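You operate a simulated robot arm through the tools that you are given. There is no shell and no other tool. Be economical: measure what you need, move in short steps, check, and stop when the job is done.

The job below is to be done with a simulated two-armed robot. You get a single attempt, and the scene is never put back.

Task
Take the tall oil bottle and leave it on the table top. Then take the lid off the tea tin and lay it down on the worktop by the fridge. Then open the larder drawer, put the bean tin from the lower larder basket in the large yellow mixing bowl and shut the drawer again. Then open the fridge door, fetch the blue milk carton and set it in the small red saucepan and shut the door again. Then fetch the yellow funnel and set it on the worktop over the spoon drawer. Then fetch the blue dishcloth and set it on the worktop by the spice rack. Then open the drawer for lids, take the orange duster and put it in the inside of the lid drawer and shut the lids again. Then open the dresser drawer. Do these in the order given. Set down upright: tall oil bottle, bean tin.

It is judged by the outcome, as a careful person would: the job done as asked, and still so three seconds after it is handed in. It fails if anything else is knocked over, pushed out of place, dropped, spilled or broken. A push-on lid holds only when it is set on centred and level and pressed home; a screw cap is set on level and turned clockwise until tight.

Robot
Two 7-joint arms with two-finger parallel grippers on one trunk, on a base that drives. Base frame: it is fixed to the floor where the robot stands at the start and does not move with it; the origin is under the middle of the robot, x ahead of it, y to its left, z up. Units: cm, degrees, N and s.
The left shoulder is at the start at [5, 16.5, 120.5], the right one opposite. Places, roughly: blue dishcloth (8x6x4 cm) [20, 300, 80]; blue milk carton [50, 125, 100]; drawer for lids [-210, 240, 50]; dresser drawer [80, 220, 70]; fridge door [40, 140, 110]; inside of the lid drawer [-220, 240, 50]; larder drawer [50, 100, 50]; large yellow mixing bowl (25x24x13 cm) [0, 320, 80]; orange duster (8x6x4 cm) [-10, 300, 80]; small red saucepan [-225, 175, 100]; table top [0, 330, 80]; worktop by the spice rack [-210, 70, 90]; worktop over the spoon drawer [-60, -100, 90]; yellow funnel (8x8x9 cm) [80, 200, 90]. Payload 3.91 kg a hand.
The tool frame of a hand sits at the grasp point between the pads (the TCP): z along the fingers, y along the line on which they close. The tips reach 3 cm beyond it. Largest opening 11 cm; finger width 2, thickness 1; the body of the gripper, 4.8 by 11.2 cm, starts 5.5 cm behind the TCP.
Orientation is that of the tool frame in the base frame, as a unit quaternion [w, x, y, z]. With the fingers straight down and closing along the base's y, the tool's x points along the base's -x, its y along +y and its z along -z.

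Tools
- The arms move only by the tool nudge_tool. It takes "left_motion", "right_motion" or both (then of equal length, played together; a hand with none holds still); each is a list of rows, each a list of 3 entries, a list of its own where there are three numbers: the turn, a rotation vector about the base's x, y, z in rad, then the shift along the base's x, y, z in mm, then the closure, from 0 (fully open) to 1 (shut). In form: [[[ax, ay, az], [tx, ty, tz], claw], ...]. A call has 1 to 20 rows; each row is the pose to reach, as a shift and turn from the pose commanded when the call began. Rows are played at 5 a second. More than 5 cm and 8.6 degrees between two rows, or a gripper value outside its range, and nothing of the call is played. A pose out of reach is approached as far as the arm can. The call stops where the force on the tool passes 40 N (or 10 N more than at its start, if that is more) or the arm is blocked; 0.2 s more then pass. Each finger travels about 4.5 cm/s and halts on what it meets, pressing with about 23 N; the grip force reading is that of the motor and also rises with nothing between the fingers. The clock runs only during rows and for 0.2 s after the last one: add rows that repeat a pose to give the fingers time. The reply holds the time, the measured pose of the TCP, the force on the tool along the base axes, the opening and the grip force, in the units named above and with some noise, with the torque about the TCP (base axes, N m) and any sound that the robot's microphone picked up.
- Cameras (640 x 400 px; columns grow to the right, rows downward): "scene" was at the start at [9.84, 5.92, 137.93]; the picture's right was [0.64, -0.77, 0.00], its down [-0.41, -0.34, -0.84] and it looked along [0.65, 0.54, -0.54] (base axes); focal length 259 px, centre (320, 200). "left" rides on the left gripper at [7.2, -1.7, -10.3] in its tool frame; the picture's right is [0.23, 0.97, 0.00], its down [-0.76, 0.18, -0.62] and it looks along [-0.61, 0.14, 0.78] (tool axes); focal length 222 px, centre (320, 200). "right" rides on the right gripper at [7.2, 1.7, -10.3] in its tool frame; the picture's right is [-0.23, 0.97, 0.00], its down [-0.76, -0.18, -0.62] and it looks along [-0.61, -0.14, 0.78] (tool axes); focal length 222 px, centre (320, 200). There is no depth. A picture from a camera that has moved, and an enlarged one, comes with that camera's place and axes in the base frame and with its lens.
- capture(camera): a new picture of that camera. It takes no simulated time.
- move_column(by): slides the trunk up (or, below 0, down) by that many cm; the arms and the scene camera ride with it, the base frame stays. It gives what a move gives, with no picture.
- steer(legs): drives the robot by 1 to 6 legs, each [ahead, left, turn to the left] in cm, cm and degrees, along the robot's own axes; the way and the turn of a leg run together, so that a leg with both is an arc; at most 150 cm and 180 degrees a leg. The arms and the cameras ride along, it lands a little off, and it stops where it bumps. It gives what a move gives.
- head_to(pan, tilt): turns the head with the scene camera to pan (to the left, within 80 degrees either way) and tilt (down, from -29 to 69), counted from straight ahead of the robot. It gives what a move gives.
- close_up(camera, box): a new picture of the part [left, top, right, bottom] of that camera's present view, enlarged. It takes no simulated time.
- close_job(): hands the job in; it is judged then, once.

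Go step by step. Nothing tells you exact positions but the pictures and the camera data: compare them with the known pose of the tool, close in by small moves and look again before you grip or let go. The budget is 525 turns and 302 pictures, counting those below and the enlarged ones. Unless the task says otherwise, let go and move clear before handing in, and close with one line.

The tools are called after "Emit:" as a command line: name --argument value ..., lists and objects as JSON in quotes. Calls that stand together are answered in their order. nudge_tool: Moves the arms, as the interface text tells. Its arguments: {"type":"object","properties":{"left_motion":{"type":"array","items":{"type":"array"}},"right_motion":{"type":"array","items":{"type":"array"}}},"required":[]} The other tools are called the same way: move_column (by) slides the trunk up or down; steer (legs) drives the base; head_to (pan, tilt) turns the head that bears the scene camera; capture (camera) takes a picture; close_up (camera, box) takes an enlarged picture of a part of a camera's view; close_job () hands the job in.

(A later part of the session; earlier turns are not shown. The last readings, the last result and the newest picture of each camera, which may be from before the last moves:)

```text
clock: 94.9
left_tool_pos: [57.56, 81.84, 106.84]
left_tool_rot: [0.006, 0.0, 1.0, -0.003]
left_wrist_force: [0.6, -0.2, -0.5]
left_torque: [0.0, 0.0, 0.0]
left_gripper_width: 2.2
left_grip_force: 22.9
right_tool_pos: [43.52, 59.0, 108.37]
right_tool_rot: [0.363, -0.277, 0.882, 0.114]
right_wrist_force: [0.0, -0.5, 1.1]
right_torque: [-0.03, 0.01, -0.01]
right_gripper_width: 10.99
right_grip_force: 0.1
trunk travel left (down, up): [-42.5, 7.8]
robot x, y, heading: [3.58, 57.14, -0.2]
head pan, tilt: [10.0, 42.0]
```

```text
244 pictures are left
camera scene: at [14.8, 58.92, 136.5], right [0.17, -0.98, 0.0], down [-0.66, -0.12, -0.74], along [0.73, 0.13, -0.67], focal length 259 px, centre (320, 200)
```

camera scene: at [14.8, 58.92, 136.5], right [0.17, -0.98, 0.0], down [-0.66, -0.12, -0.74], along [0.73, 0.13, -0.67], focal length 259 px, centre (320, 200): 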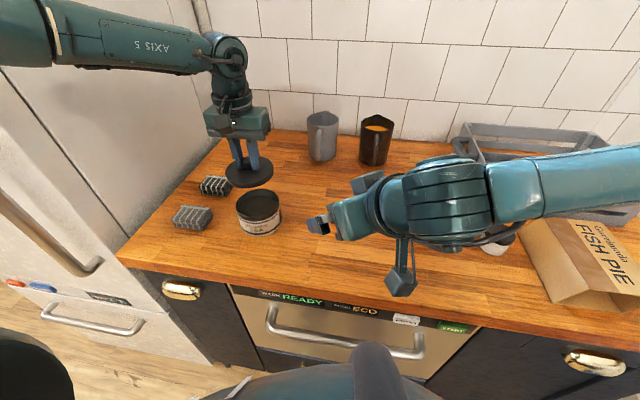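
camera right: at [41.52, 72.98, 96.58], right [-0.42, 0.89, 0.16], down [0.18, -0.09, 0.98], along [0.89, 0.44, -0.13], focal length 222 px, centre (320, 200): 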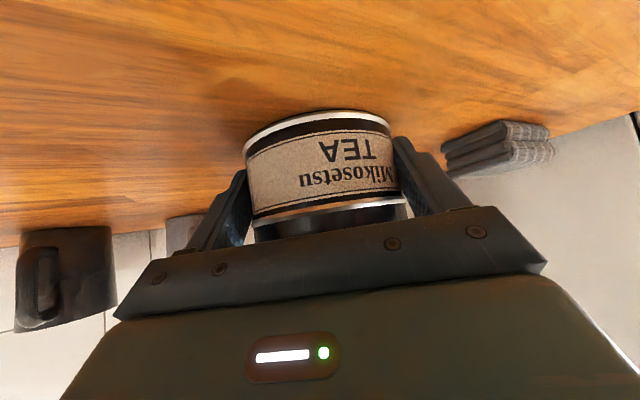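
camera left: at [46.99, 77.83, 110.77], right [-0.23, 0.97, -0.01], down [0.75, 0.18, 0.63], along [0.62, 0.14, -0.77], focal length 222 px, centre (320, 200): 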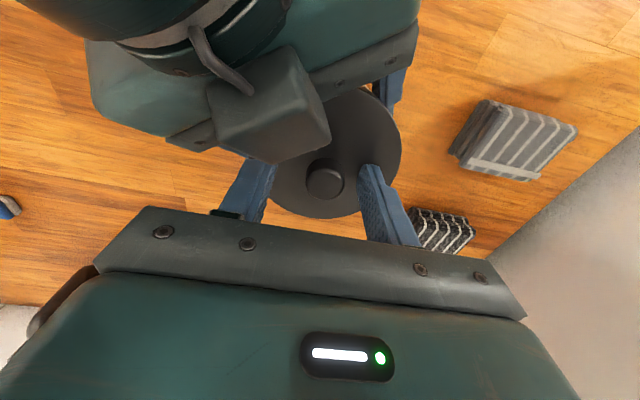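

The open tin stands where it was. I'll turn the right hand back to straight down and out of the way, and take the lid over the free spot near (44.5, 71).

Emit:
nudge_tool --right_motion '[[[-0.034, 0.108, -0.082], [-8, -23, 22], 0], [[-0.068, 0.216, -0.165], [-17, -46, 43], 0], [[-0.102, 0.324, -0.247], [-25, -69, 64], 0], [[-0.135, 0.432, -0.33], [-34, -92, 86], 0], [[-0.169, 0.54, -0.412], [-43, -115, 107], 0], [[-0.203, 0.648, -0.495], [-52, -138, 129], 0], [[-0.237, 0.756, -0.577], [-60, -160, 150], 0], [[-0.237, 0.756, -0.577], [-60, -160, 150], 0]]'

Emit:
nudge_tool --left_motion '[[[0, 0, 0], [-30, -27, 0], 1], [[0, 0, 0], [-60, -50, 0], 1], [[0, 0, 0], [-95, -80, 0], 1], [[0, 0, 0], [-130, -108, 0], 1], [[0, 0, 0], [-130, -108, -40], 1], [[0, 0, 0], [-130, -108, -70], 1], [[0, 0, 0], [-130, -108, -70], 1]]'

Emit:
capture --camera "scene"

```text
clock: 96.7
left_tool_pos: [57.43, 81.85, 106.88]
left_tool_rot: [0.005, -0.001, 1.0, -0.001]
left_wrist_force: [-0.6, 0.5, 0.1]
left_torque: [0.01, 0.01, 0.0]
left_gripper_width: 2.19
left_grip_force: 23.0
right_tool_pos: [37.73, 42.78, 123.52]
right_tool_rot: [0.0, 0.002, 1.0, 0.0]
right_wrist_force: [-0.3, -0.5, 0.2]
right_torque: [0.0, 0.03, -0.01]
right_gripper_width: 11.0
right_grip_force: 0.1
trunk travel left (down, up): [-42.5, 7.8]
robot x, y, heading: [3.83, 56.98, -0.1]
head pan, tilt: [10.0, 42.0]
```

```text
clock: 98.3
left_tool_pos: [44.54, 70.84, 99.81]
left_tool_rot: [0.006, 0.0, 1.0, -0.002]
left_wrist_force: [-0.7, -0.4, 0.1]
left_torque: [-0.03, 0.01, -0.02]
left_gripper_width: 2.19
left_grip_force: 23.1
right_tool_pos: [37.69, 42.82, 123.53]
right_tool_rot: [0.001, 0.001, 1.0, 0.0]
right_wrist_force: [-0.2, 0.8, -0.4]
right_torque: [0.03, -0.01, 0.01]
right_gripper_width: 10.99
right_grip_force: 0.0
trunk travel left (down, up): [-42.5, 7.8]
robot x, y, heading: [3.62, 57.39, -0.2]
head pan, tilt: [10.0, 42.0]
```

```text
243 pictures are left
camera scene: at [14.78, 58.87, 136.51], right [0.17, -0.98, 0.0], down [-0.66, -0.12, -0.74], along [0.73, 0.13, -0.67], focal length 259 px, centre (320, 200)
```

scene: 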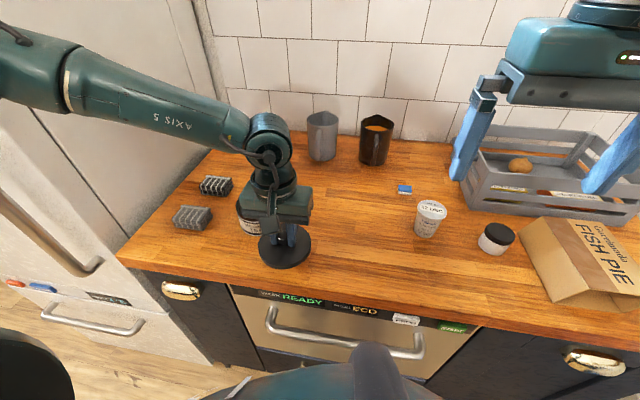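

Now I lower the lid gently until it touches.

Emit:
nudge_tool --left_motion '[[[0, 0, 0], [0, 0, -20], 1], [[0, 0, 0], [0, 0, -30], 1], [[0, 0, 0], [0, 0, -34], 1], [[0, 0, 0], [0, 0, -34], 1]]'

Emit:
close_up --camera "scene" --box '[200, 170, 360, 290]'

```text
clock: 99.3
left_tool_pos: [44.34, 71.43, 96.91]
left_tool_rot: [0.005, 0.0, 1.0, -0.003]
left_wrist_force: [-0.4, 0.0, -0.2]
left_torque: [-0.01, -0.01, 0.0]
left_gripper_width: 2.22
left_grip_force: 23.2
left hand out of reach, approached as far as the arm can: row 2, 3, 4
right_tool_pos: [37.67, 42.72, 123.44]
right_tool_rot: [0.002, 0.001, 1.0, 0.0]
right_wrist_force: [0.4, 0.0, 0.9]
right_torque: [0.01, 0.0, 0.03]
right_gripper_width: 11.01
right_grip_force: 0.1
trunk travel left (down, up): [-42.5, 7.8]
robot x, y, heading: [3.93, 57.43, 0.1]
head pan, tilt: [10.0, 42.0]
```

```text
3.33 times, centred on (280, 230) of scene
camera zoom: at [14.78, 58.87, 136.51], right [0.17, -0.98, 0.0], down [-0.66, -0.12, -0.74], along [0.73, 0.13, -0.67], focal length 863 px, centre (453, 100)
```

zoom: 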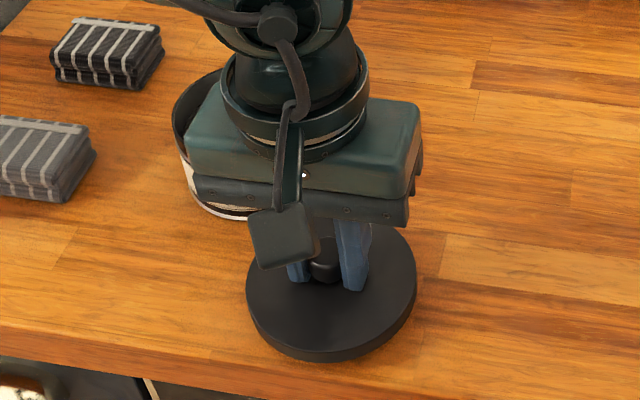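

The arm is at its downward limit there, so I'll use the trunk for the last bit.

Emit:
move_column --by -0.8

Emit:
move_column --by -0.4

```text
clock: 99.9
left_tool_pos: [44.28, 71.43, 96.1]
left_tool_rot: [0.005, 0.0, 1.0, -0.003]
left_wrist_force: [0.2, -0.6, -0.1]
left_torque: [0.01, 0.0, 0.01]
left_gripper_width: 2.2
left_grip_force: 22.8
right_tool_pos: [37.85, 42.69, 122.68]
right_tool_rot: [0.0, 0.001, 1.0, -0.001]
right_wrist_force: [0.5, -0.4, -0.4]
right_torque: [-0.01, 0.0, -0.04]
right_gripper_width: 11.02
right_grip_force: 0.2
trunk travel left (down, up): [-41.7, 8.6]
robot x, y, heading: [3.42, 57.26, -0.1]
head pan, tilt: [10.0, 42.0]
```

```text
clock: 100.4
left_tool_pos: [44.36, 71.43, 95.61]
left_tool_rot: [0.005, 0.0, 1.0, -0.003]
left_wrist_force: [0.0, -0.2, -0.5]
left_torque: [0.01, 0.01, -0.05]
left_gripper_width: 2.21
left_grip_force: 23.0
right_tool_pos: [37.75, 42.78, 122.47]
right_tool_rot: [0.001, 0.001, 1.0, 0.0]
right_wrist_force: [-0.5, 0.3, 1.0]
right_torque: [0.05, -0.01, -0.03]
right_gripper_width: 11.01
right_grip_force: 0.1
trunk travel left (down, up): [-41.3, 9.0]
robot x, y, heading: [3.86, 57.4, 0.2]
head pan, tilt: [10.0, 42.0]
```

Emit:
move_column --by -0.4

Emit:
move_column --by -0.3

Emit:
close_up --camera "scene" --box '[200, 170, 360, 290]'

```text
clock: 101.0
left_tool_pos: [44.37, 71.45, 95.34]
left_tool_rot: [0.007, -0.001, 1.0, -0.004]
left_wrist_force: [1.0, 0.7, 13.6]
left_torque: [0.09, 0.57, -0.03]
left_gripper_width: 2.19
left_grip_force: 23.5
right_tool_pos: [37.64, 42.77, 122.01]
right_tool_rot: [0.001, 0.001, 1.0, 0.001]
right_wrist_force: [-0.2, -0.7, -0.7]
right_torque: [0.04, -0.01, 0.01]
right_gripper_width: 11.01
right_grip_force: 0.0
trunk travel left (down, up): [-40.9, 9.4]
robot x, y, heading: [3.49, 57.2, 0.2]
head pan, tilt: [10.0, 42.0]
```

```text
clock: 101.5
left_tool_pos: [44.37, 71.35, 95.24]
left_tool_rot: [0.009, 0.0, 1.0, -0.003]
left_wrist_force: [2.1, 3.9, 28.2]
left_torque: [0.22, -0.12, -0.1]
left_gripper_width: 2.2
left_grip_force: 23.1
right_tool_pos: [37.62, 42.86, 121.65]
right_tool_rot: [0.002, 0.001, 1.0, 0.001]
right_wrist_force: [-0.2, -0.5, 0.2]
right_torque: [0.03, 0.04, 0.02]
right_gripper_width: 11.02
right_grip_force: 0.1
trunk travel left (down, up): [-40.6, 9.7]
robot x, y, heading: [3.47, 57.06, -0.0]
head pan, tilt: [10.0, 42.0]
```

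```text
3.33 times, centred on (280, 230) of scene
camera zoom: at [14.62, 58.84, 134.65], right [0.17, -0.98, 0.0], down [-0.66, -0.12, -0.74], along [0.73, 0.13, -0.67], focal length 863 px, centre (453, 100)
```

zoom: 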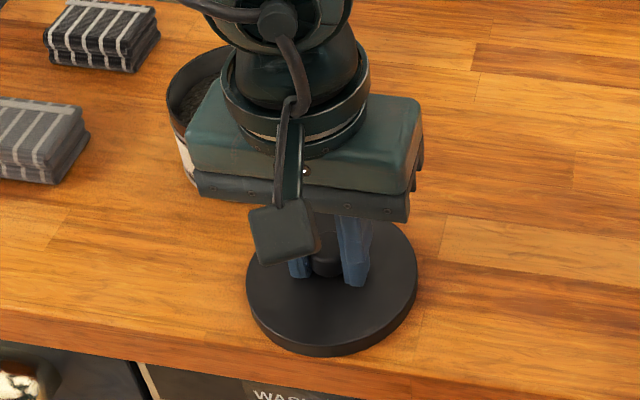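

The lid is on the worktop, so I'm releasing it and rising.

Emit:
nudge_tool --left_motion '[[[0, 0, 0], [0, 0, 3], 1], [[0, 0, 0], [0, 0, 3], 0.7], [[0, 0, 0], [0, 0, 3], 0.5], [[0, 0, 0], [0, 0, 3], 0.5], [[0, 0, 0], [0, 0, 30], 0.5], [[0, 0, 0], [0, 0, 75], 0.5], [[0, 0, 0], [-10, 0, 120], 0.4], [[0, 0, 0], [-50, 10, 150], 0.2], [[0, 0, 0], [-95, 20, 170], 0], [[0, 0, 0], [-140, 40, 190], 0], [[0, 0, 0], [-180, 60, 200], 0], [[0, 0, 0], [-180, 60, 200], 0]]'

Emit:
capture --camera "scene"

```text
refused: row 8 steps farther than a row can; nothing moved
```

```text
240 pictures are left
camera scene: at [14.62, 58.84, 134.65], right [0.17, -0.98, 0.0], down [-0.66, -0.12, -0.74], along [0.73, 0.13, -0.67], focal length 259 px, centre (320, 200)
```

scene: 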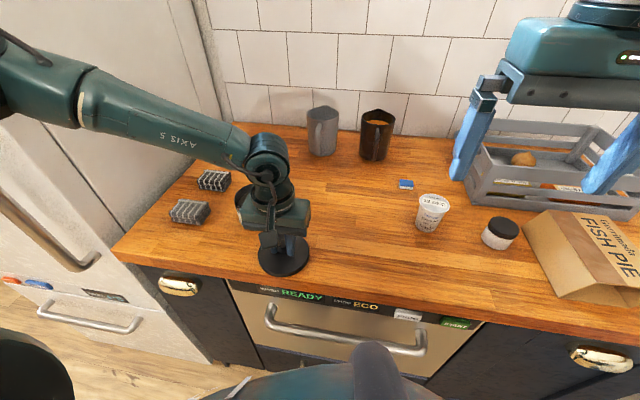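

Emit:
nudge_tool --left_motion '[[[0, 0, 0], [0, 0, 3], 1], [[0, 0, 0], [0, 0, 3], 0.7], [[0, 0, 0], [0, 0, 3], 0.5], [[0, 0, 0], [0, 0, 3], 0.5], [[0, 0, 0], [0, 0, 30], 0.5], [[0, 0, 0], [0, 0, 75], 0.5], [[0, 0, 0], [-10, 0, 115], 0.4], [[0, 0, 0], [-45, 10, 140], 0.2], [[0, 0, 0], [-85, 20, 160], 0], [[0, 0, 0], [-120, 40, 180], 0], [[0, 0, 0], [-160, 55, 195], 0], [[0, 0, 0], [-200, 65, 200], 0], [[0, 0, 0], [-200, 65, 200], 0]]'

Emit:
capture --camera "scene"

```text
clock: 104.3
left_tool_pos: [24.91, 78.12, 115.55]
left_tool_rot: [0.004, 0.0, 1.0, -0.002]
left_wrist_force: [0.6, -0.4, -0.4]
left_torque: [0.0, 0.03, 0.02]
left_gripper_width: 11.03
left_grip_force: 0.0
left hand out of reach, approached as far as the arm can: row 12, 13
right_tool_pos: [37.77, 42.87, 121.67]
right_tool_rot: [0.0, 0.001, 1.0, 0.0]
right_wrist_force: [-0.1, 0.6, -0.7]
right_torque: [-0.01, -0.01, 0.01]
right_gripper_width: 11.01
right_grip_force: 0.1
trunk travel left (down, up): [-40.6, 9.7]
robot x, y, heading: [3.49, 57.09, 0.1]
head pan, tilt: [10.0, 42.0]
```

```text
239 pictures are left
camera scene: at [14.81, 58.84, 134.6], right [0.17, -0.98, 0.0], down [-0.66, -0.12, -0.74], along [0.73, 0.13, -0.67], focal length 259 px, centre (320, 200)
```

scene: 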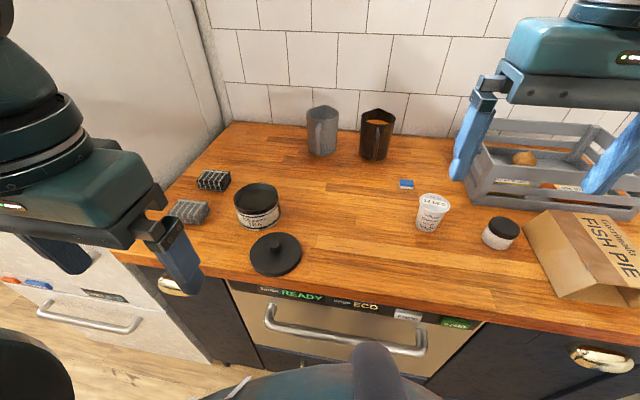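

The lid lies on the worktop and the tin stands open beside it. Next I back away to look at the larder front.

Emit:
steer --legs '[[-45, 0, 0], [0, 35, 0]]'

Emit:
head_to --pan 0 --tilt 40

Emit:
capture --camera "scene"

```text
clock: 108.9
left_tool_pos: [-19.07, 113.61, 115.59]
left_tool_rot: [0.005, 0.002, 1.0, -0.002]
left_wrist_force: [-0.1, -0.1, 0.1]
left_torque: [-0.04, 0.01, -0.02]
left_gripper_width: 11.01
left_grip_force: 0.1
right_tool_pos: [-6.43, 78.32, 121.65]
right_tool_rot: [0.001, 0.003, 1.0, 0.0]
right_wrist_force: [0.4, -0.3, -0.7]
right_torque: [-0.01, 0.03, 0.01]
right_gripper_width: 11.02
right_grip_force: 0.0
trunk travel left (down, up): [-40.6, 9.7]
robot x, y, heading: [-40.31, 93.07, -0.2]
head pan, tilt: [10.0, 42.0]
```

```text
clock: 109.6
left_tool_pos: [-19.12, 113.61, 115.57]
left_tool_rot: [0.005, 0.002, 1.0, -0.002]
left_wrist_force: [0.0, 0.3, 0.4]
left_torque: [0.01, -0.02, 0.03]
left_gripper_width: 11.01
left_grip_force: 0.1
right_tool_pos: [-6.51, 78.25, 121.55]
right_tool_rot: [0.001, 0.002, 1.0, 0.0]
right_wrist_force: [-0.1, -0.3, 0.0]
right_torque: [0.02, 0.01, 0.0]
right_gripper_width: 11.0
right_grip_force: 0.0
trunk travel left (down, up): [-40.6, 9.7]
robot x, y, heading: [-40.38, 93.0, -0.2]
head pan, tilt: [0.0, 40.0]
```

```text
238 pictures are left
camera scene: at [-29.08, 93.01, 134.9], right [0.0, -1.0, 0.0], down [-0.64, 0.0, -0.77], along [0.77, 0.0, -0.64], focal length 259 px, centre (320, 200)
```

scene: 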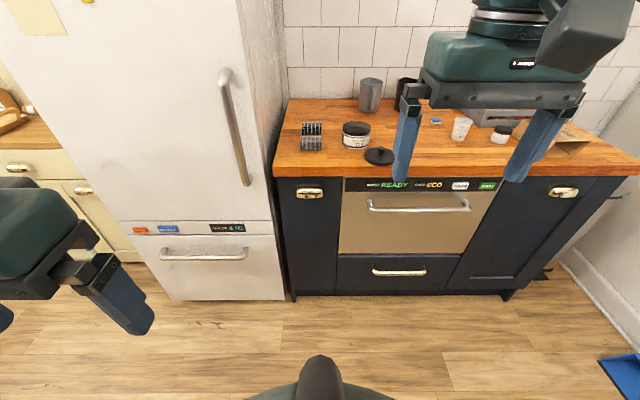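

Emit:
close_up --camera "scene" --box '[260, 160, 360, 310]'

Emit:
close_up --camera "scene" --box '[280, 175, 340, 215]'

```text
2.67 times, centred on (310, 235) of scene
camera zoom: at [-29.08, 93.01, 134.9], right [0.0, -1.0, 0.0], down [-0.64, 0.0, -0.77], along [0.77, 0.0, -0.64], focal length 691 px, centre (347, 107)
```

zoom: 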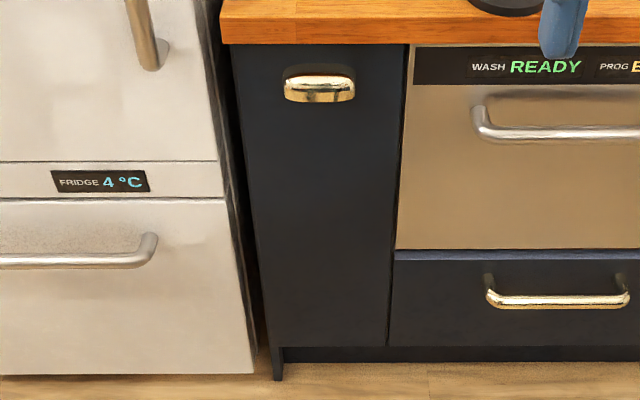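

```text
10.00 times, centred on (310, 195) of scene
camera zoom: at [-29.08, 93.01, 134.9], right [0.0, -1.0, 0.0], down [-0.64, 0.0, -0.77], along [0.77, 0.0, -0.64], focal length 2590 px, centre (420, 250)
```

zoom: 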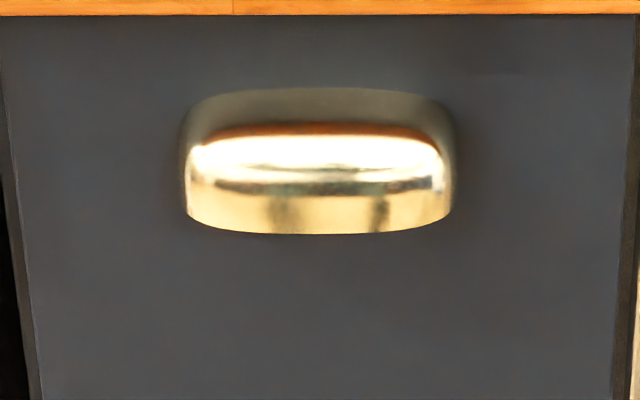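

The larder front is about y 86–107, with a brass cup pull around (36–39, 96.3, z 81–84). I'll turn the right hand to point forward, so it can grip the pull by its ends, and lower the trunk.

Emit:
nudge_tool --right_motion '[[[0, -0.14, 0], [11, 2, -15], 0], [[0, -0.28, 0], [22, 4, -30], 0], [[0, -0.42, 0], [33, 6, -45], 0], [[0, -0.56, 0], [44, 8, -60], 0], [[0, -0.7, 0], [55, 10, -75], 0], [[0, -0.84, 0], [66, 12, -90], 0], [[0, -0.98, 0], [77, 14, -105], 0], [[0, -1.12, 0], [88, 16, -120], 0], [[0, -1.26, 0], [99, 18, -135], 0], [[0, -1.396, 0], [110, 20, -150], 0], [[0, -1.396, 0], [110, 20, -150], 0]]'

Emit:
move_column --by -22

Emit:
steer --legs '[[0, 16, 0]]'

Emit:
capture --camera "right"

```text
clock: 112.0
left_tool_pos: [-19.03, 113.36, 115.51]
left_tool_rot: [0.004, 0.001, 1.0, -0.002]
left_wrist_force: [0.4, -0.2, 0.3]
left_torque: [0.01, 0.01, 0.01]
left_gripper_width: 11.01
left_grip_force: 0.1
right_tool_pos: [4.61, 80.22, 106.55]
right_tool_rot: [0.643, 0.005, 0.766, 0.001]
right_wrist_force: [0.8, 0.1, -0.1]
right_torque: [-0.02, -0.05, -0.01]
right_gripper_width: 11.03
right_grip_force: 0.1
right hand out of reach, approached as far as the arm can: row 9
trunk travel left (down, up): [-40.6, 9.7]
robot x, y, heading: [-40.69, 92.61, -0.4]
head pan, tilt: [0.0, 40.0]
```

```text
clock: 114.3
left_tool_pos: [-19.23, 113.57, 93.64]
left_tool_rot: [0.005, 0.002, 1.0, -0.002]
left_wrist_force: [-0.5, 0.0, -0.1]
left_torque: [-0.03, 0.0, 0.0]
left_gripper_width: 11.0
left_grip_force: 0.0
right_tool_pos: [4.6, 80.27, 84.7]
right_tool_rot: [0.642, 0.003, 0.767, 0.001]
right_wrist_force: [0.0, -0.2, -0.5]
right_torque: [-0.01, 0.02, 0.02]
right_gripper_width: 10.99
right_grip_force: 0.1
trunk travel left (down, up): [-18.6, 31.7]
robot x, y, heading: [-40.56, 92.83, -0.3]
head pan, tilt: [0.0, 40.0]
```

```text
clock: 115.7
left_tool_pos: [-19.01, 129.73, 93.55]
left_tool_rot: [0.004, 0.004, 1.0, -0.003]
left_wrist_force: [-0.1, 0.3, -0.7]
left_torque: [-0.01, -0.01, 0.03]
left_gripper_width: 10.98
left_grip_force: 0.2
right_tool_pos: [4.63, 96.41, 84.61]
right_tool_rot: [0.642, 0.005, 0.767, 0.0]
right_wrist_force: [0.3, -0.2, 1.0]
right_torque: [-0.01, 0.0, -0.01]
right_gripper_width: 10.99
right_grip_force: 0.1
trunk travel left (down, up): [-18.6, 31.7]
robot x, y, heading: [-40.42, 109.04, -0.5]
head pan, tilt: [0.0, 40.0]
```

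```text
235 pictures are left
camera right: at [-6.83, 98.32, 79.25], right [0.05, 0.97, 0.23], down [-0.48, -0.18, 0.86], along [0.87, -0.15, 0.46], focal length 222 px, centre (320, 200)
```

right: 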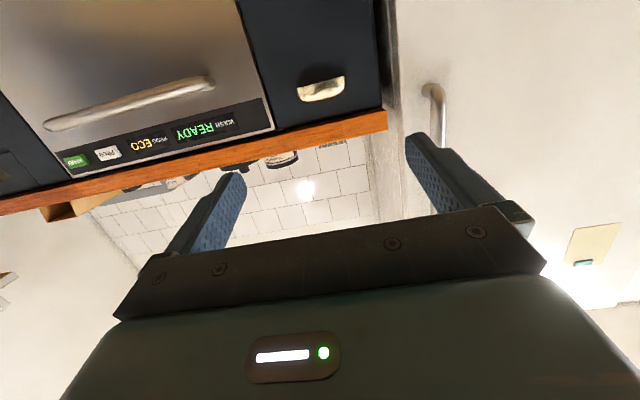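

The handle shows at about (37, 96.1, 81.5). I'll drive up nearer and look again.

Emit:
steer --legs '[[22, 0, 0]]'

Emit:
capture --camera "right"

Emit:
capture --camera "scene"

```text
clock: 117.4
left_tool_pos: [2.35, 129.65, 93.47]
left_tool_rot: [0.004, 0.004, 1.0, -0.002]
left_wrist_force: [-0.1, -0.3, 0.6]
left_torque: [0.03, -0.02, -0.01]
left_gripper_width: 10.99
left_grip_force: 0.1
right_tool_pos: [25.81, 96.2, 84.58]
right_tool_rot: [0.642, 0.006, 0.766, -0.001]
right_wrist_force: [-1.3, -0.7, -0.3]
right_torque: [0.02, -0.03, 0.01]
right_gripper_width: 11.0
right_grip_force: 0.0
trunk travel left (down, up): [-18.6, 31.7]
robot x, y, heading: [-18.91, 108.97, -0.5]
head pan, tilt: [0.0, 40.0]
```

```text
234 pictures are left
camera right: at [14.4, 98.08, 79.25], right [0.05, 0.97, 0.23], down [-0.48, -0.18, 0.86], along [0.87, -0.15, 0.46], focal length 222 px, centre (320, 200)
```

right: 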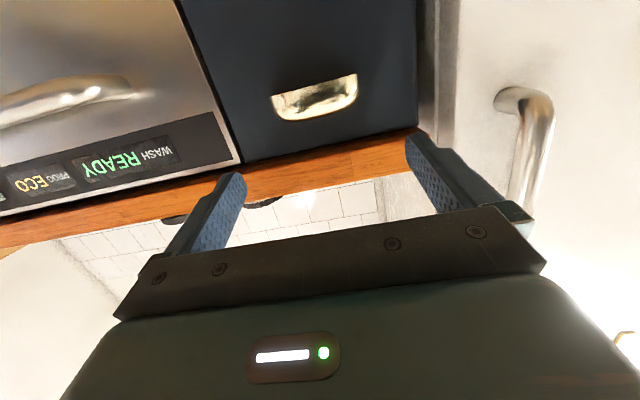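

```text
233 pictures are left
camera scene: at [-7.72, 109.06, 112.9], right [-0.01, -1.0, 0.0], down [-0.64, 0.01, -0.77], along [0.77, -0.01, -0.64], focal length 259 px, centre (320, 200)
```

scene: 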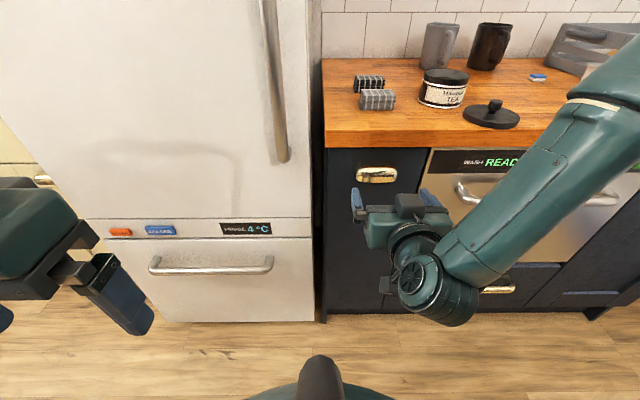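

Combining views puts the handle at about (39.4, 96.3, 80.7). I'll lower the hand and move nearer.

Emit:
nudge_tool --right_motion '[[[0, 0, 0], [20, 1, -15], 0], [[0, 0, 0], [45, 2, -32], 0], [[0, 0, 0], [70, 2, -32], 0], [[0, 0, 0], [70, 2, -32], 0]]'

Emit:
capture --camera "right"

Emit:
close_up --camera "scene" --box '[320, 140, 460, 240]'

```text
clock: 118.4
left_tool_pos: [2.37, 129.59, 93.57]
left_tool_rot: [0.004, 0.003, 1.0, -0.003]
left_wrist_force: [1.0, 0.8, -0.1]
left_torque: [0.0, -0.02, 0.02]
left_gripper_width: 10.99
left_grip_force: 0.0
right_tool_pos: [32.65, 98.5, 82.49]
right_tool_rot: [0.641, 0.007, 0.767, -0.003]
right_wrist_force: [0.5, -0.4, 0.3]
right_torque: [0.0, 0.02, 0.01]
right_gripper_width: 10.99
right_grip_force: 0.0
right hand out of reach, approached as far as the arm can: row 1, 2, 3, 4
trunk travel left (down, up): [-18.6, 31.7]
robot x, y, heading: [-19.19, 109.02, -0.6]
head pan, tilt: [0.0, 40.0]
```

```text
232 pictures are left
camera right: at [21.21, 100.36, 77.19], right [0.06, 0.97, 0.23], down [-0.48, -0.17, 0.86], along [0.88, -0.16, 0.46], focal length 222 px, centre (320, 200)
```

right: 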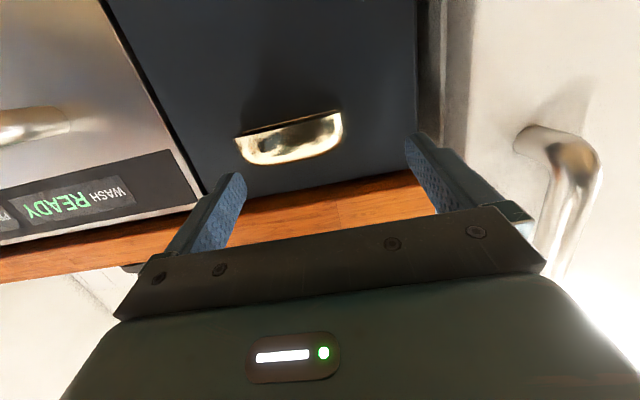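

```text
4.00 times, centred on (390, 190) of scene
camera zoom: at [-7.73, 109.06, 112.9], right [-0.01, -1.0, 0.0], down [-0.64, 0.01, -0.77], along [0.77, -0.01, -0.64], focal length 1036 px, centre (40, 240)
```

zoom: 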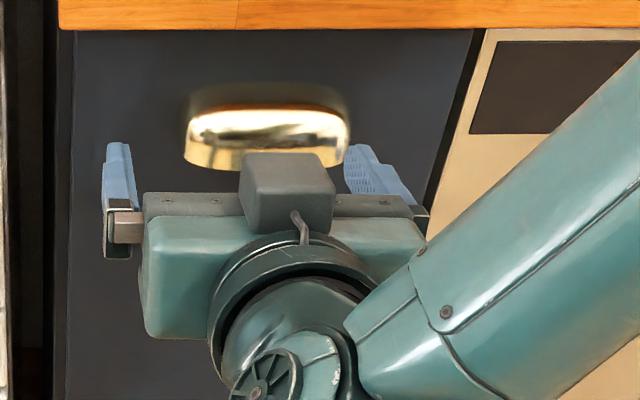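

The arm is at its limit, so I'll pull the hand back, lower it to the handle height and drive the base closer.

Emit:
nudge_tool --right_motion '[[[0, 0, 0], [-40, -8, 0], 0], [[0, 0, 0], [-80, -16, 0], 0], [[0, 0, 0], [-110, -24, -12], 0], [[0, 0, 0], [-110, -24, -12], 0]]'

Emit:
steer --legs '[[12, 0, 0.4]]'

Emit:
capture --camera "right"

```text
clock: 119.4
left_tool_pos: [2.25, 129.49, 93.46]
left_tool_rot: [0.004, 0.004, 1.0, -0.002]
left_wrist_force: [-0.2, 0.5, 0.5]
left_torque: [0.04, -0.02, -0.03]
left_gripper_width: 11.03
left_grip_force: 0.0
right_tool_pos: [21.15, 96.7, 81.54]
right_tool_rot: [0.642, 0.008, 0.767, -0.003]
right_wrist_force: [-0.1, -0.1, 0.0]
right_torque: [-0.01, -0.02, 0.0]
right_gripper_width: 11.0
right_grip_force: 0.0
right hand out of reach, approached as far as the arm can: row 1, 3, 4
trunk travel left (down, up): [-18.6, 31.7]
robot x, y, heading: [-19.11, 109.4, -0.4]
head pan, tilt: [0.0, 40.0]
```

```text
clock: 120.6
left_tool_pos: [14.15, 129.74, 93.59]
left_tool_rot: [0.005, 0.0, 1.0, -0.003]
left_wrist_force: [0.0, 0.6, 0.1]
left_torque: [0.0, -0.01, -0.05]
left_gripper_width: 10.98
left_grip_force: 0.0
right_tool_pos: [33.27, 97.01, 81.51]
right_tool_rot: [0.642, 0.003, 0.767, 0.001]
right_wrist_force: [0.4, -0.3, 1.0]
right_torque: [-0.02, 0.06, -0.01]
right_gripper_width: 11.01
right_grip_force: 0.1
trunk travel left (down, up): [-18.6, 31.7]
robot x, y, heading: [-7.07, 108.69, -0.0]
head pan, tilt: [0.0, 40.0]
```

```text
230 pictures are left
camera right: at [21.83, 98.65, 76.15], right [0.04, 0.97, 0.23], down [-0.48, -0.18, 0.86], along [0.88, -0.15, 0.46], focal length 222 px, centre (320, 200)
```

right: 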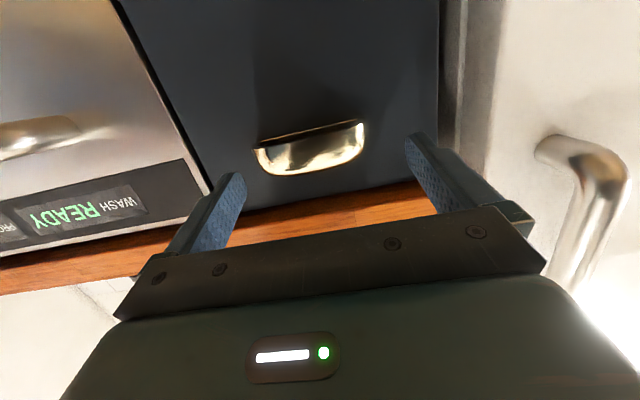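

Emit:
nudge_tool --right_motion '[[[0, 0, 0], [5, -9, -3], 0], [[0, 0, 0], [20, -9, -3], 0], [[0, 0, 0], [32, -9, -3], 0], [[0, 0, 0], [32, -9, -3], 0]]'

Emit:
capture --camera "right"

Emit:
close_up --camera "scene" --box '[320, 140, 460, 240]'

```text
clock: 121.5
left_tool_pos: [13.79, 129.73, 93.55]
left_tool_rot: [0.005, 0.0, 1.0, -0.003]
left_wrist_force: [0.2, -0.1, -0.5]
left_torque: [0.02, 0.0, 0.03]
left_gripper_width: 11.01
left_grip_force: 0.1
right_tool_pos: [35.4, 97.29, 81.65]
right_tool_rot: [0.637, 0.005, 0.77, -0.003]
right_wrist_force: [-19.6, 0.4, 9.5]
right_torque: [-0.52, -0.32, -1.1]
right_gripper_width: 11.01
right_grip_force: 0.0
right hand out of reach, approached as far as the arm can: row 1, 2, 3, 4
trunk travel left (down, up): [-18.6, 31.7]
robot x, y, heading: [-7.47, 108.81, 0.1]
head pan, tilt: [0.0, 40.0]
stopped in row 4 (right hand): the force on the tool passed its limit (the readings are from after the stop); the commanded pose is now the measured one
```

```text
229 pictures are left
camera right: at [23.91, 99.04, 76.47], right [0.05, 0.97, 0.23], down [-0.47, -0.17, 0.86], along [0.88, -0.15, 0.45], focal length 222 px, centre (320, 200)
```

right: 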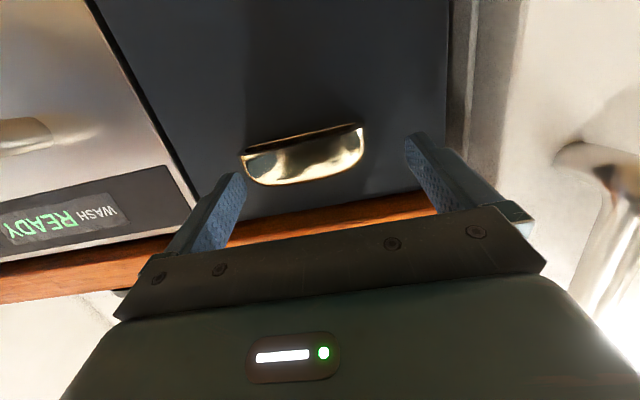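

```text
4.00 times, centred on (390, 190) of scene
camera zoom: at [3.89, 109.11, 112.95], right [0.0, -1.0, 0.0], down [-0.64, 0.0, -0.77], along [0.77, 0.0, -0.64], focal length 1036 px, centre (40, 240)
```

zoom: 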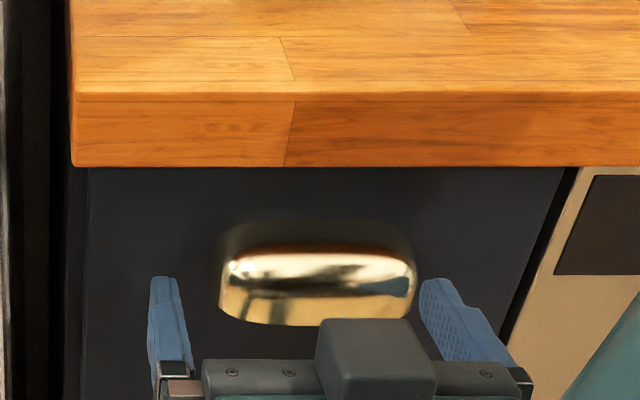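

The right finger touched, because the hand sits about 1 cm too far left. I'll back off, shift the base right by 1.1 cm and go in again.

Emit:
nudge_tool --right_motion '[[[0, 0, 0], [-12, 0, 0], 0], [[0, 0, 0], [-20, 0, 0], 0], [[0, 0, 0], [-20, 0, 0], 0]]'

Emit:
steer --legs '[[0, -1.1, 0]]'

Emit:
close_up --camera "scene" --box '[320, 140, 460, 240]'

```text
clock: 122.3
left_tool_pos: [14.09, 129.76, 93.55]
left_tool_rot: [0.004, 0.0, 1.0, -0.003]
left_wrist_force: [0.3, 0.4, -1.2]
left_torque: [0.01, -0.01, 0.02]
left_gripper_width: 11.02
left_grip_force: 0.1
right_tool_pos: [33.48, 97.15, 81.39]
right_tool_rot: [0.636, 0.005, 0.772, -0.001]
right_wrist_force: [0.2, 0.0, 0.4]
right_torque: [0.01, 0.01, 0.02]
right_gripper_width: 10.99
right_grip_force: 0.2
trunk travel left (down, up): [-18.6, 31.7]
robot x, y, heading: [-7.21, 108.9, -0.2]
head pan, tilt: [0.0, 40.0]
```

```text
clock: 123.0
left_tool_pos: [14.01, 128.61, 93.6]
left_tool_rot: [0.005, 0.0, 1.0, -0.002]
left_wrist_force: [0.6, -0.2, 0.0]
left_torque: [-0.01, 0.02, -0.03]
left_gripper_width: 11.01
left_grip_force: 0.0
right_tool_pos: [33.58, 96.14, 81.53]
right_tool_rot: [0.636, 0.006, 0.772, -0.003]
right_wrist_force: [-0.3, 0.0, -0.8]
right_torque: [-0.01, -0.01, 0.02]
right_gripper_width: 11.0
right_grip_force: 0.0
trunk travel left (down, up): [-18.6, 31.7]
robot x, y, heading: [-7.42, 107.86, -0.0]
head pan, tilt: [0.0, 40.0]
```

```text
4.00 times, centred on (390, 190) of scene
camera zoom: at [4.13, 107.96, 112.9], right [0.0, -1.0, 0.0], down [-0.64, 0.0, -0.77], along [0.77, 0.0, -0.64], focal length 1036 px, centre (40, 240)
```

zoom: 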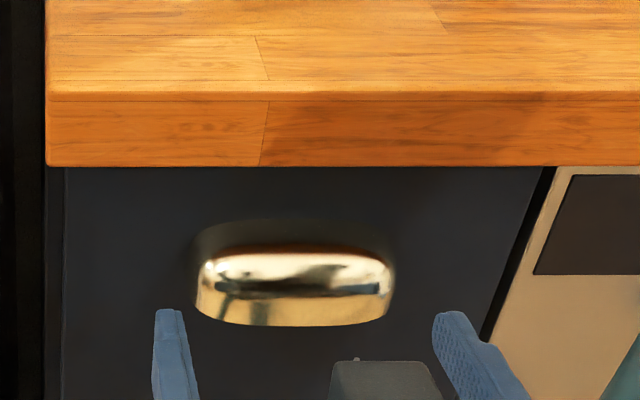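

Emit:
nudge_tool --right_motion '[[[0, 0, 0], [10, 2, -4], 0], [[0, 0, 0], [20, 2, -5], 0], [[0, 0, 0], [26, 2, -5], 0], [[0, 0, 0], [26, 2, -5], 0]]'

Emit:
close_up --camera "scene" --box '[320, 140, 460, 240]'

```text
clock: 124.0
left_tool_pos: [14.07, 128.54, 93.52]
left_tool_rot: [0.005, 0.0, 1.0, -0.002]
left_wrist_force: [0.2, 0.4, 0.0]
left_torque: [-0.01, -0.02, 0.02]
left_gripper_width: 11.02
left_grip_force: 0.0
right_tool_pos: [36.27, 96.36, 80.87]
right_tool_rot: [0.635, 0.005, 0.772, -0.002]
right_wrist_force: [-0.1, -0.6, 1.0]
right_torque: [-0.01, -0.03, -0.03]
right_gripper_width: 11.0
right_grip_force: 0.1
trunk travel left (down, up): [-18.6, 31.7]
robot x, y, heading: [-7.95, 107.46, -0.1]
head pan, tilt: [0.0, 40.0]
```

```text
4.00 times, centred on (390, 190) of scene
camera zoom: at [4.13, 107.98, 112.9], right [0.0, -1.0, 0.0], down [-0.64, 0.0, -0.77], along [0.77, 0.0, -0.64], focal length 1036 px, centre (40, 240)
```

zoom: 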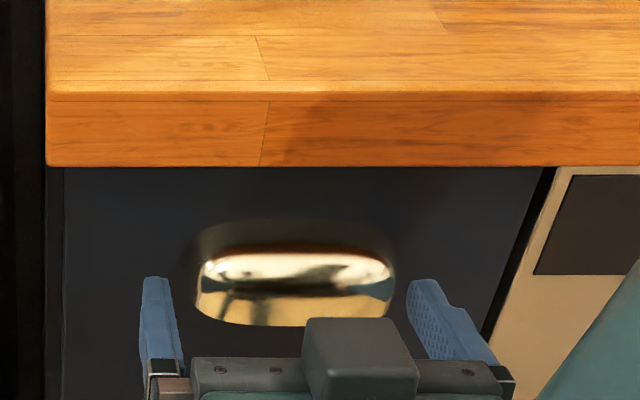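

Emit:
nudge_tool --right_motion '[[[0, 0, 0], [6, 0, 0], 0], [[0, 0, 0], [12, 0, 0], 0], [[0, 0, 0], [12, 0, 0], 0.15], [[0, 0, 0], [12, 0, 0], 0.3], [[0, 0, 0], [12, 0, 0], 0.6], [[0, 0, 0], [12, 0, 0], 1], [[0, 0, 0], [12, 0, 0], 1]]'

Emit:
close_up --camera "scene" --box '[320, 140, 460, 240]'

```text
clock: 125.8
left_tool_pos: [14.09, 128.54, 93.52]
left_tool_rot: [0.004, 0.001, 1.0, -0.003]
left_wrist_force: [-0.2, 0.2, 0.7]
left_torque: [0.02, 0.0, 0.02]
left_gripper_width: 10.98
left_grip_force: 0.0
right_tool_pos: [37.49, 96.11, 80.93]
right_tool_rot: [0.636, 0.012, 0.771, -0.011]
right_wrist_force: [-1.8, -4.5, 0.8]
right_torque: [0.43, -0.13, 0.12]
right_gripper_width: 9.46
right_grip_force: 44.7
trunk travel left (down, up): [-18.6, 31.7]
robot x, y, heading: [-7.2, 107.63, -0.1]
head pan, tilt: [0.0, 40.0]
stopped in row 7 (right hand): the force on the tool passed its limit (the readings are from after the stop); the commanded pose is now the measured one
```

```text
4.00 times, centred on (390, 190) of scene
camera zoom: at [4.12, 107.88, 112.89], right [0.0, -1.0, 0.0], down [-0.64, 0.0, -0.77], along [0.77, 0.0, -0.64], focal length 1036 px, centre (40, 240)
```

zoom: 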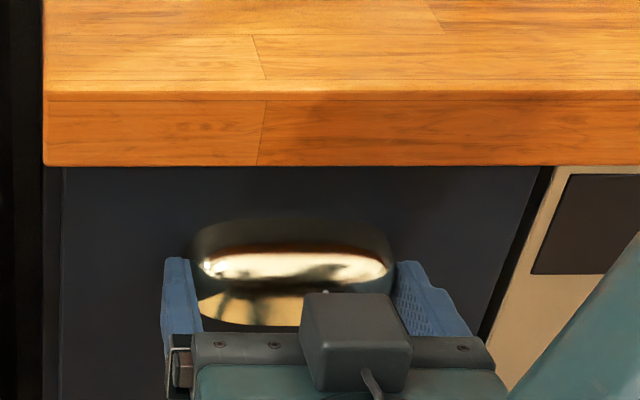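

I have the pull gripped at 9.5 cm. I'll pull gently with the arm to test it.

Emit:
nudge_tool --right_motion '[[[0, 0, 0], [-5, 0, 0], 1], [[0, 0, 0], [-12, 0, 0], 1], [[0, 0, 0], [-25, 0, 0], 1], [[0, 0, 0], [-40, 0, 0], 1], [[0, 0, 0], [-40, 0, 0], 1]]'

Emit:
close_up --camera "scene" --box '[320, 140, 460, 240]'

```text
clock: 127.0
left_tool_pos: [14.04, 128.44, 93.59]
left_tool_rot: [0.004, 0.001, 1.0, -0.002]
left_wrist_force: [-0.4, 0.0, -0.2]
left_torque: [0.0, 0.0, -0.02]
left_gripper_width: 11.01
left_grip_force: 0.1
right_tool_pos: [33.58, 96.03, 80.98]
right_tool_rot: [0.636, 0.01, 0.772, -0.01]
right_wrist_force: [1.9, -18.0, -3.5]
right_torque: [0.65, -1.01, 0.9]
right_gripper_width: 9.44
right_grip_force: 44.9
trunk travel left (down, up): [-18.6, 31.7]
robot x, y, heading: [-7.4, 108.15, -0.2]
head pan, tilt: [0.0, 40.0]
```

```text
4.00 times, centred on (390, 190) of scene
camera zoom: at [4.15, 107.8, 112.89], right [0.0, -1.0, 0.0], down [-0.64, 0.0, -0.77], along [0.77, 0.0, -0.64], focal length 1036 px, centre (40, 240)
```

zoom: 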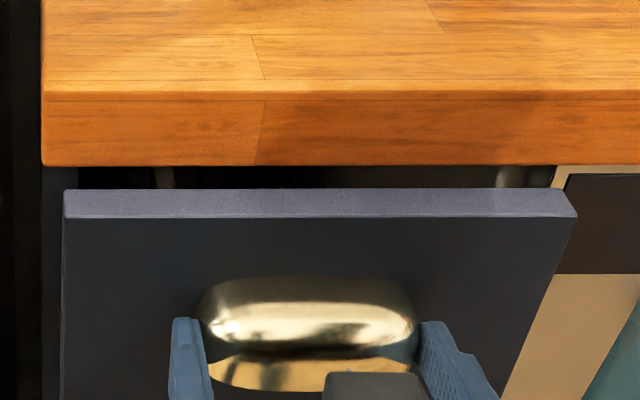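

The drawer is opening. I'll drive the base straight back in stages to draw it out.

Emit:
steer --legs '[[-18, 0, 0]]'

Emit:
capture --camera "scene"

```text
clock: 128.5
left_tool_pos: [-4.09, 128.5, 93.67]
left_tool_rot: [0.004, 0.002, 1.0, -0.002]
left_wrist_force: [0.9, -0.7, 0.0]
left_torque: [0.0, -0.01, -0.03]
left_gripper_width: 11.0
left_grip_force: 0.0
right_tool_pos: [15.27, 96.12, 80.92]
right_tool_rot: [0.635, 0.01, 0.772, -0.01]
right_wrist_force: [-2.8, -26.0, 4.1]
right_torque: [0.32, 0.49, 0.83]
right_gripper_width: 9.4
right_grip_force: 45.4
trunk travel left (down, up): [-18.6, 31.7]
robot x, y, heading: [-25.54, 107.58, -0.1]
head pan, tilt: [0.0, 40.0]
```

```text
223 pictures are left
camera scene: at [-14.05, 107.8, 112.91], right [0.0, -1.0, 0.0], down [-0.64, 0.0, -0.77], along [0.77, 0.0, -0.64], focal length 259 px, centre (320, 200)
```

scene: 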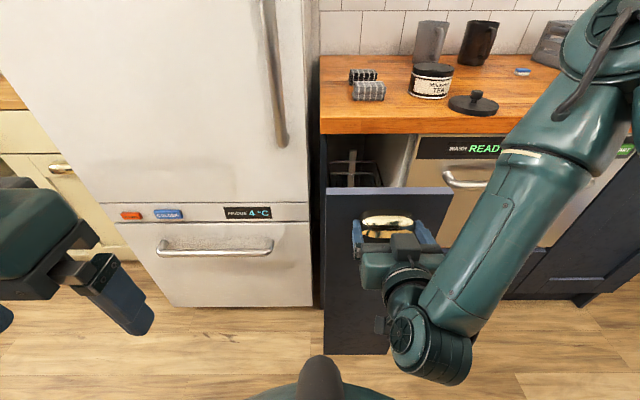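

It's working, so I'm pulling further.

Emit:
steer --legs '[[-18, 0, 0]]'

Emit:
steer --legs '[[-8, 0, 0]]'

Emit:
capture --camera "scene"

```text
clock: 130.0
left_tool_pos: [-22.08, 128.49, 93.51]
left_tool_rot: [0.004, 0.002, 1.0, -0.002]
left_wrist_force: [0.1, -0.3, 0.3]
left_torque: [0.01, -0.04, -0.01]
left_gripper_width: 11.0
left_grip_force: 0.1
right_tool_pos: [-2.69, 96.02, 80.96]
right_tool_rot: [0.634, 0.011, 0.773, -0.013]
right_wrist_force: [-2.5, -10.1, 5.3]
right_torque: [0.68, 0.72, 0.85]
right_gripper_width: 9.46
right_grip_force: 45.6
trunk travel left (down, up): [-18.6, 31.7]
robot x, y, heading: [-43.51, 107.92, -0.3]
head pan, tilt: [0.0, 40.0]
```

```text
clock: 131.1
left_tool_pos: [-30.26, 128.67, 93.51]
left_tool_rot: [0.005, 0.002, 1.0, -0.003]
left_wrist_force: [-0.1, -0.4, -1.4]
left_torque: [0.01, -0.01, 0.02]
left_gripper_width: 10.99
left_grip_force: 0.2
right_tool_pos: [-10.89, 96.21, 80.85]
right_tool_rot: [0.634, 0.012, 0.773, -0.014]
right_wrist_force: [-0.3, 0.7, 0.2]
right_torque: [-0.02, 0.02, -0.02]
right_gripper_width: 0.0
right_grip_force: 37.8
trunk travel left (down, up): [-18.6, 31.7]
robot x, y, heading: [-52.26, 107.81, -0.3]
head pan, tilt: [0.0, 40.0]
```

```text
222 pictures are left
camera scene: at [-40.26, 108.1, 112.9], right [-0.01, -1.0, 0.0], down [-0.64, 0.0, -0.77], along [0.77, 0.0, -0.64], focal length 259 px, centre (320, 200)
```

scene: 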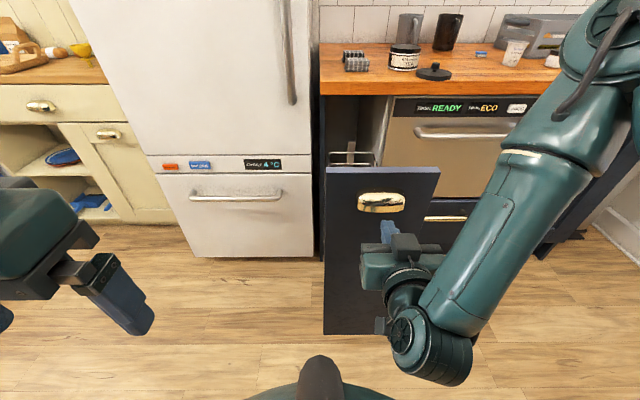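

The drawer is at its stop and the grip slipped off at the end, which is fine. I'll open the hand, back away and raise the trunk to look in from above.

Emit:
nudge_tool --right_motion '[[[0, 0, 0], [-20, 0, 0], 0.5], [[0, 0, 0], [-40, 0, 0], 0.2], [[0, 0, 0], [-40, 0, 0], 0]]'

Emit:
steer --legs '[[-15, 0, 0]]'

Emit:
move_column --by 30

Emit:
nudge_tool --right_motion '[[[0, 0.14, 0], [-5, -5, 10], 0], [[0, 0.28, 0], [-10, -10, 20], 0], [[0, 0.42, 0], [-15, -15, 30], 0], [[0, 0.56, 0], [-20, -20, 40], 0], [[0, 0.7, 0], [-25, -25, 50], 0], [[0, 0.84, 0], [-30, -30, 60], 0], [[0, 0.98, 0], [-35, -35, 70], 0], [[0, 1.12, 0], [-40, -40, 80], 0], [[0, 1.26, 0], [-45, -45, 90], 0], [[0, 1.4, 0], [-50, -50, 100], 0], [[0, 1.4, 0], [-50, -50, 100], 0]]'

Emit:
head_to --pan -5 --tilt 40

Emit:
capture --camera "scene"

```text
clock: 131.8
left_tool_pos: [-30.29, 128.77, 93.48]
left_tool_rot: [0.004, 0.002, 1.0, -0.002]
left_wrist_force: [-0.2, 0.5, 0.0]
left_torque: [-0.01, -0.02, 0.01]
left_gripper_width: 10.98
left_grip_force: 0.1
right_tool_pos: [-14.17, 96.78, 80.14]
right_tool_rot: [0.635, 0.011, 0.773, -0.013]
right_wrist_force: [-0.6, -0.2, -0.4]
right_torque: [-0.01, 0.04, 0.03]
right_gripper_width: 6.61
right_grip_force: 0.1
right hand out of reach, approached as far as the arm can: row 2, 3
trunk travel left (down, up): [-18.6, 31.7]
robot x, y, heading: [-51.66, 107.96, -0.3]
head pan, tilt: [0.0, 40.0]
```

```text
clock: 133.2
left_tool_pos: [-45.45, 128.74, 93.51]
left_tool_rot: [0.004, 0.003, 1.0, -0.002]
left_wrist_force: [-0.2, -0.1, 0.0]
left_torque: [0.0, 0.0, -0.05]
left_gripper_width: 10.99
left_grip_force: 0.1
right_tool_pos: [-29.3, 96.91, 79.98]
right_tool_rot: [0.634, 0.011, 0.773, -0.013]
right_wrist_force: [0.0, 0.7, -0.4]
right_torque: [-0.01, 0.0, 0.01]
right_gripper_width: 10.98
right_grip_force: 0.0
trunk travel left (down, up): [-18.6, 31.7]
robot x, y, heading: [-67.31, 108.09, -0.3]
head pan, tilt: [0.0, 40.0]
```

```text
clock: 136.2
left_tool_pos: [-45.46, 128.76, 123.55]
left_tool_rot: [0.005, 0.002, 1.0, -0.004]
left_wrist_force: [0.4, 0.0, 1.1]
left_torque: [-0.01, 0.02, 0.0]
left_gripper_width: 11.0
left_grip_force: 0.0
right_tool_pos: [-29.39, 96.88, 109.95]
right_tool_rot: [0.633, 0.01, 0.774, -0.012]
right_wrist_force: [-0.6, 0.0, -0.2]
right_torque: [0.0, -0.01, 0.02]
right_gripper_width: 10.99
right_grip_force: 0.0
trunk travel left (down, up): [-48.6, 1.7]
robot x, y, heading: [-67.25, 107.56, -0.4]
head pan, tilt: [0.0, 40.0]
```

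```text
clock: 138.6
left_tool_pos: [-45.49, 128.77, 123.61]
left_tool_rot: [0.004, 0.003, 1.0, -0.003]
left_wrist_force: [-0.5, -0.1, -0.4]
left_torque: [0.01, 0.01, 0.03]
left_gripper_width: 11.02
left_grip_force: 0.1
right_tool_pos: [-34.32, 91.65, 119.92]
right_tool_rot: [-0.014, 0.0, 1.0, -0.017]
right_wrist_force: [-0.7, 0.4, -0.5]
right_torque: [0.0, 0.02, -0.01]
right_gripper_width: 11.0
right_grip_force: 0.0
right hand out of reach, approached as far as the arm can: row 1, 2, 3, 4, 5
trunk travel left (down, up): [-48.6, 1.7]
robot x, y, heading: [-66.86, 107.8, -0.7]
head pan, tilt: [0.0, 40.0]
```

```text
clock: 139.3
left_tool_pos: [-45.66, 128.79, 123.51]
left_tool_rot: [0.004, 0.002, 1.0, -0.002]
left_wrist_force: [0.1, 0.1, 0.9]
left_torque: [-0.02, -0.03, 0.03]
left_gripper_width: 11.0
left_grip_force: 0.0
right_tool_pos: [-34.34, 91.78, 119.89]
right_tool_rot: [-0.013, 0.0, 1.0, -0.015]
right_wrist_force: [0.0, 0.1, -0.1]
right_torque: [0.0, -0.03, -0.01]
right_gripper_width: 10.99
right_grip_force: 0.0
trunk travel left (down, up): [-48.6, 1.7]
robot x, y, heading: [-67.07, 107.93, -0.2]
head pan, tilt: [-5.0, 40.0]
```

```text
221 pictures are left
camera scene: at [-55.56, 107.45, 142.9], right [-0.09, -1.0, 0.0], down [-0.64, 0.06, -0.77], along [0.76, -0.07, -0.64], focal length 259 px, centre (320, 200)
```

scene: 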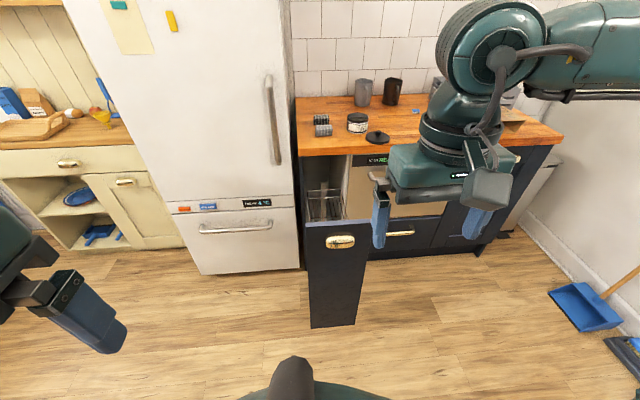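

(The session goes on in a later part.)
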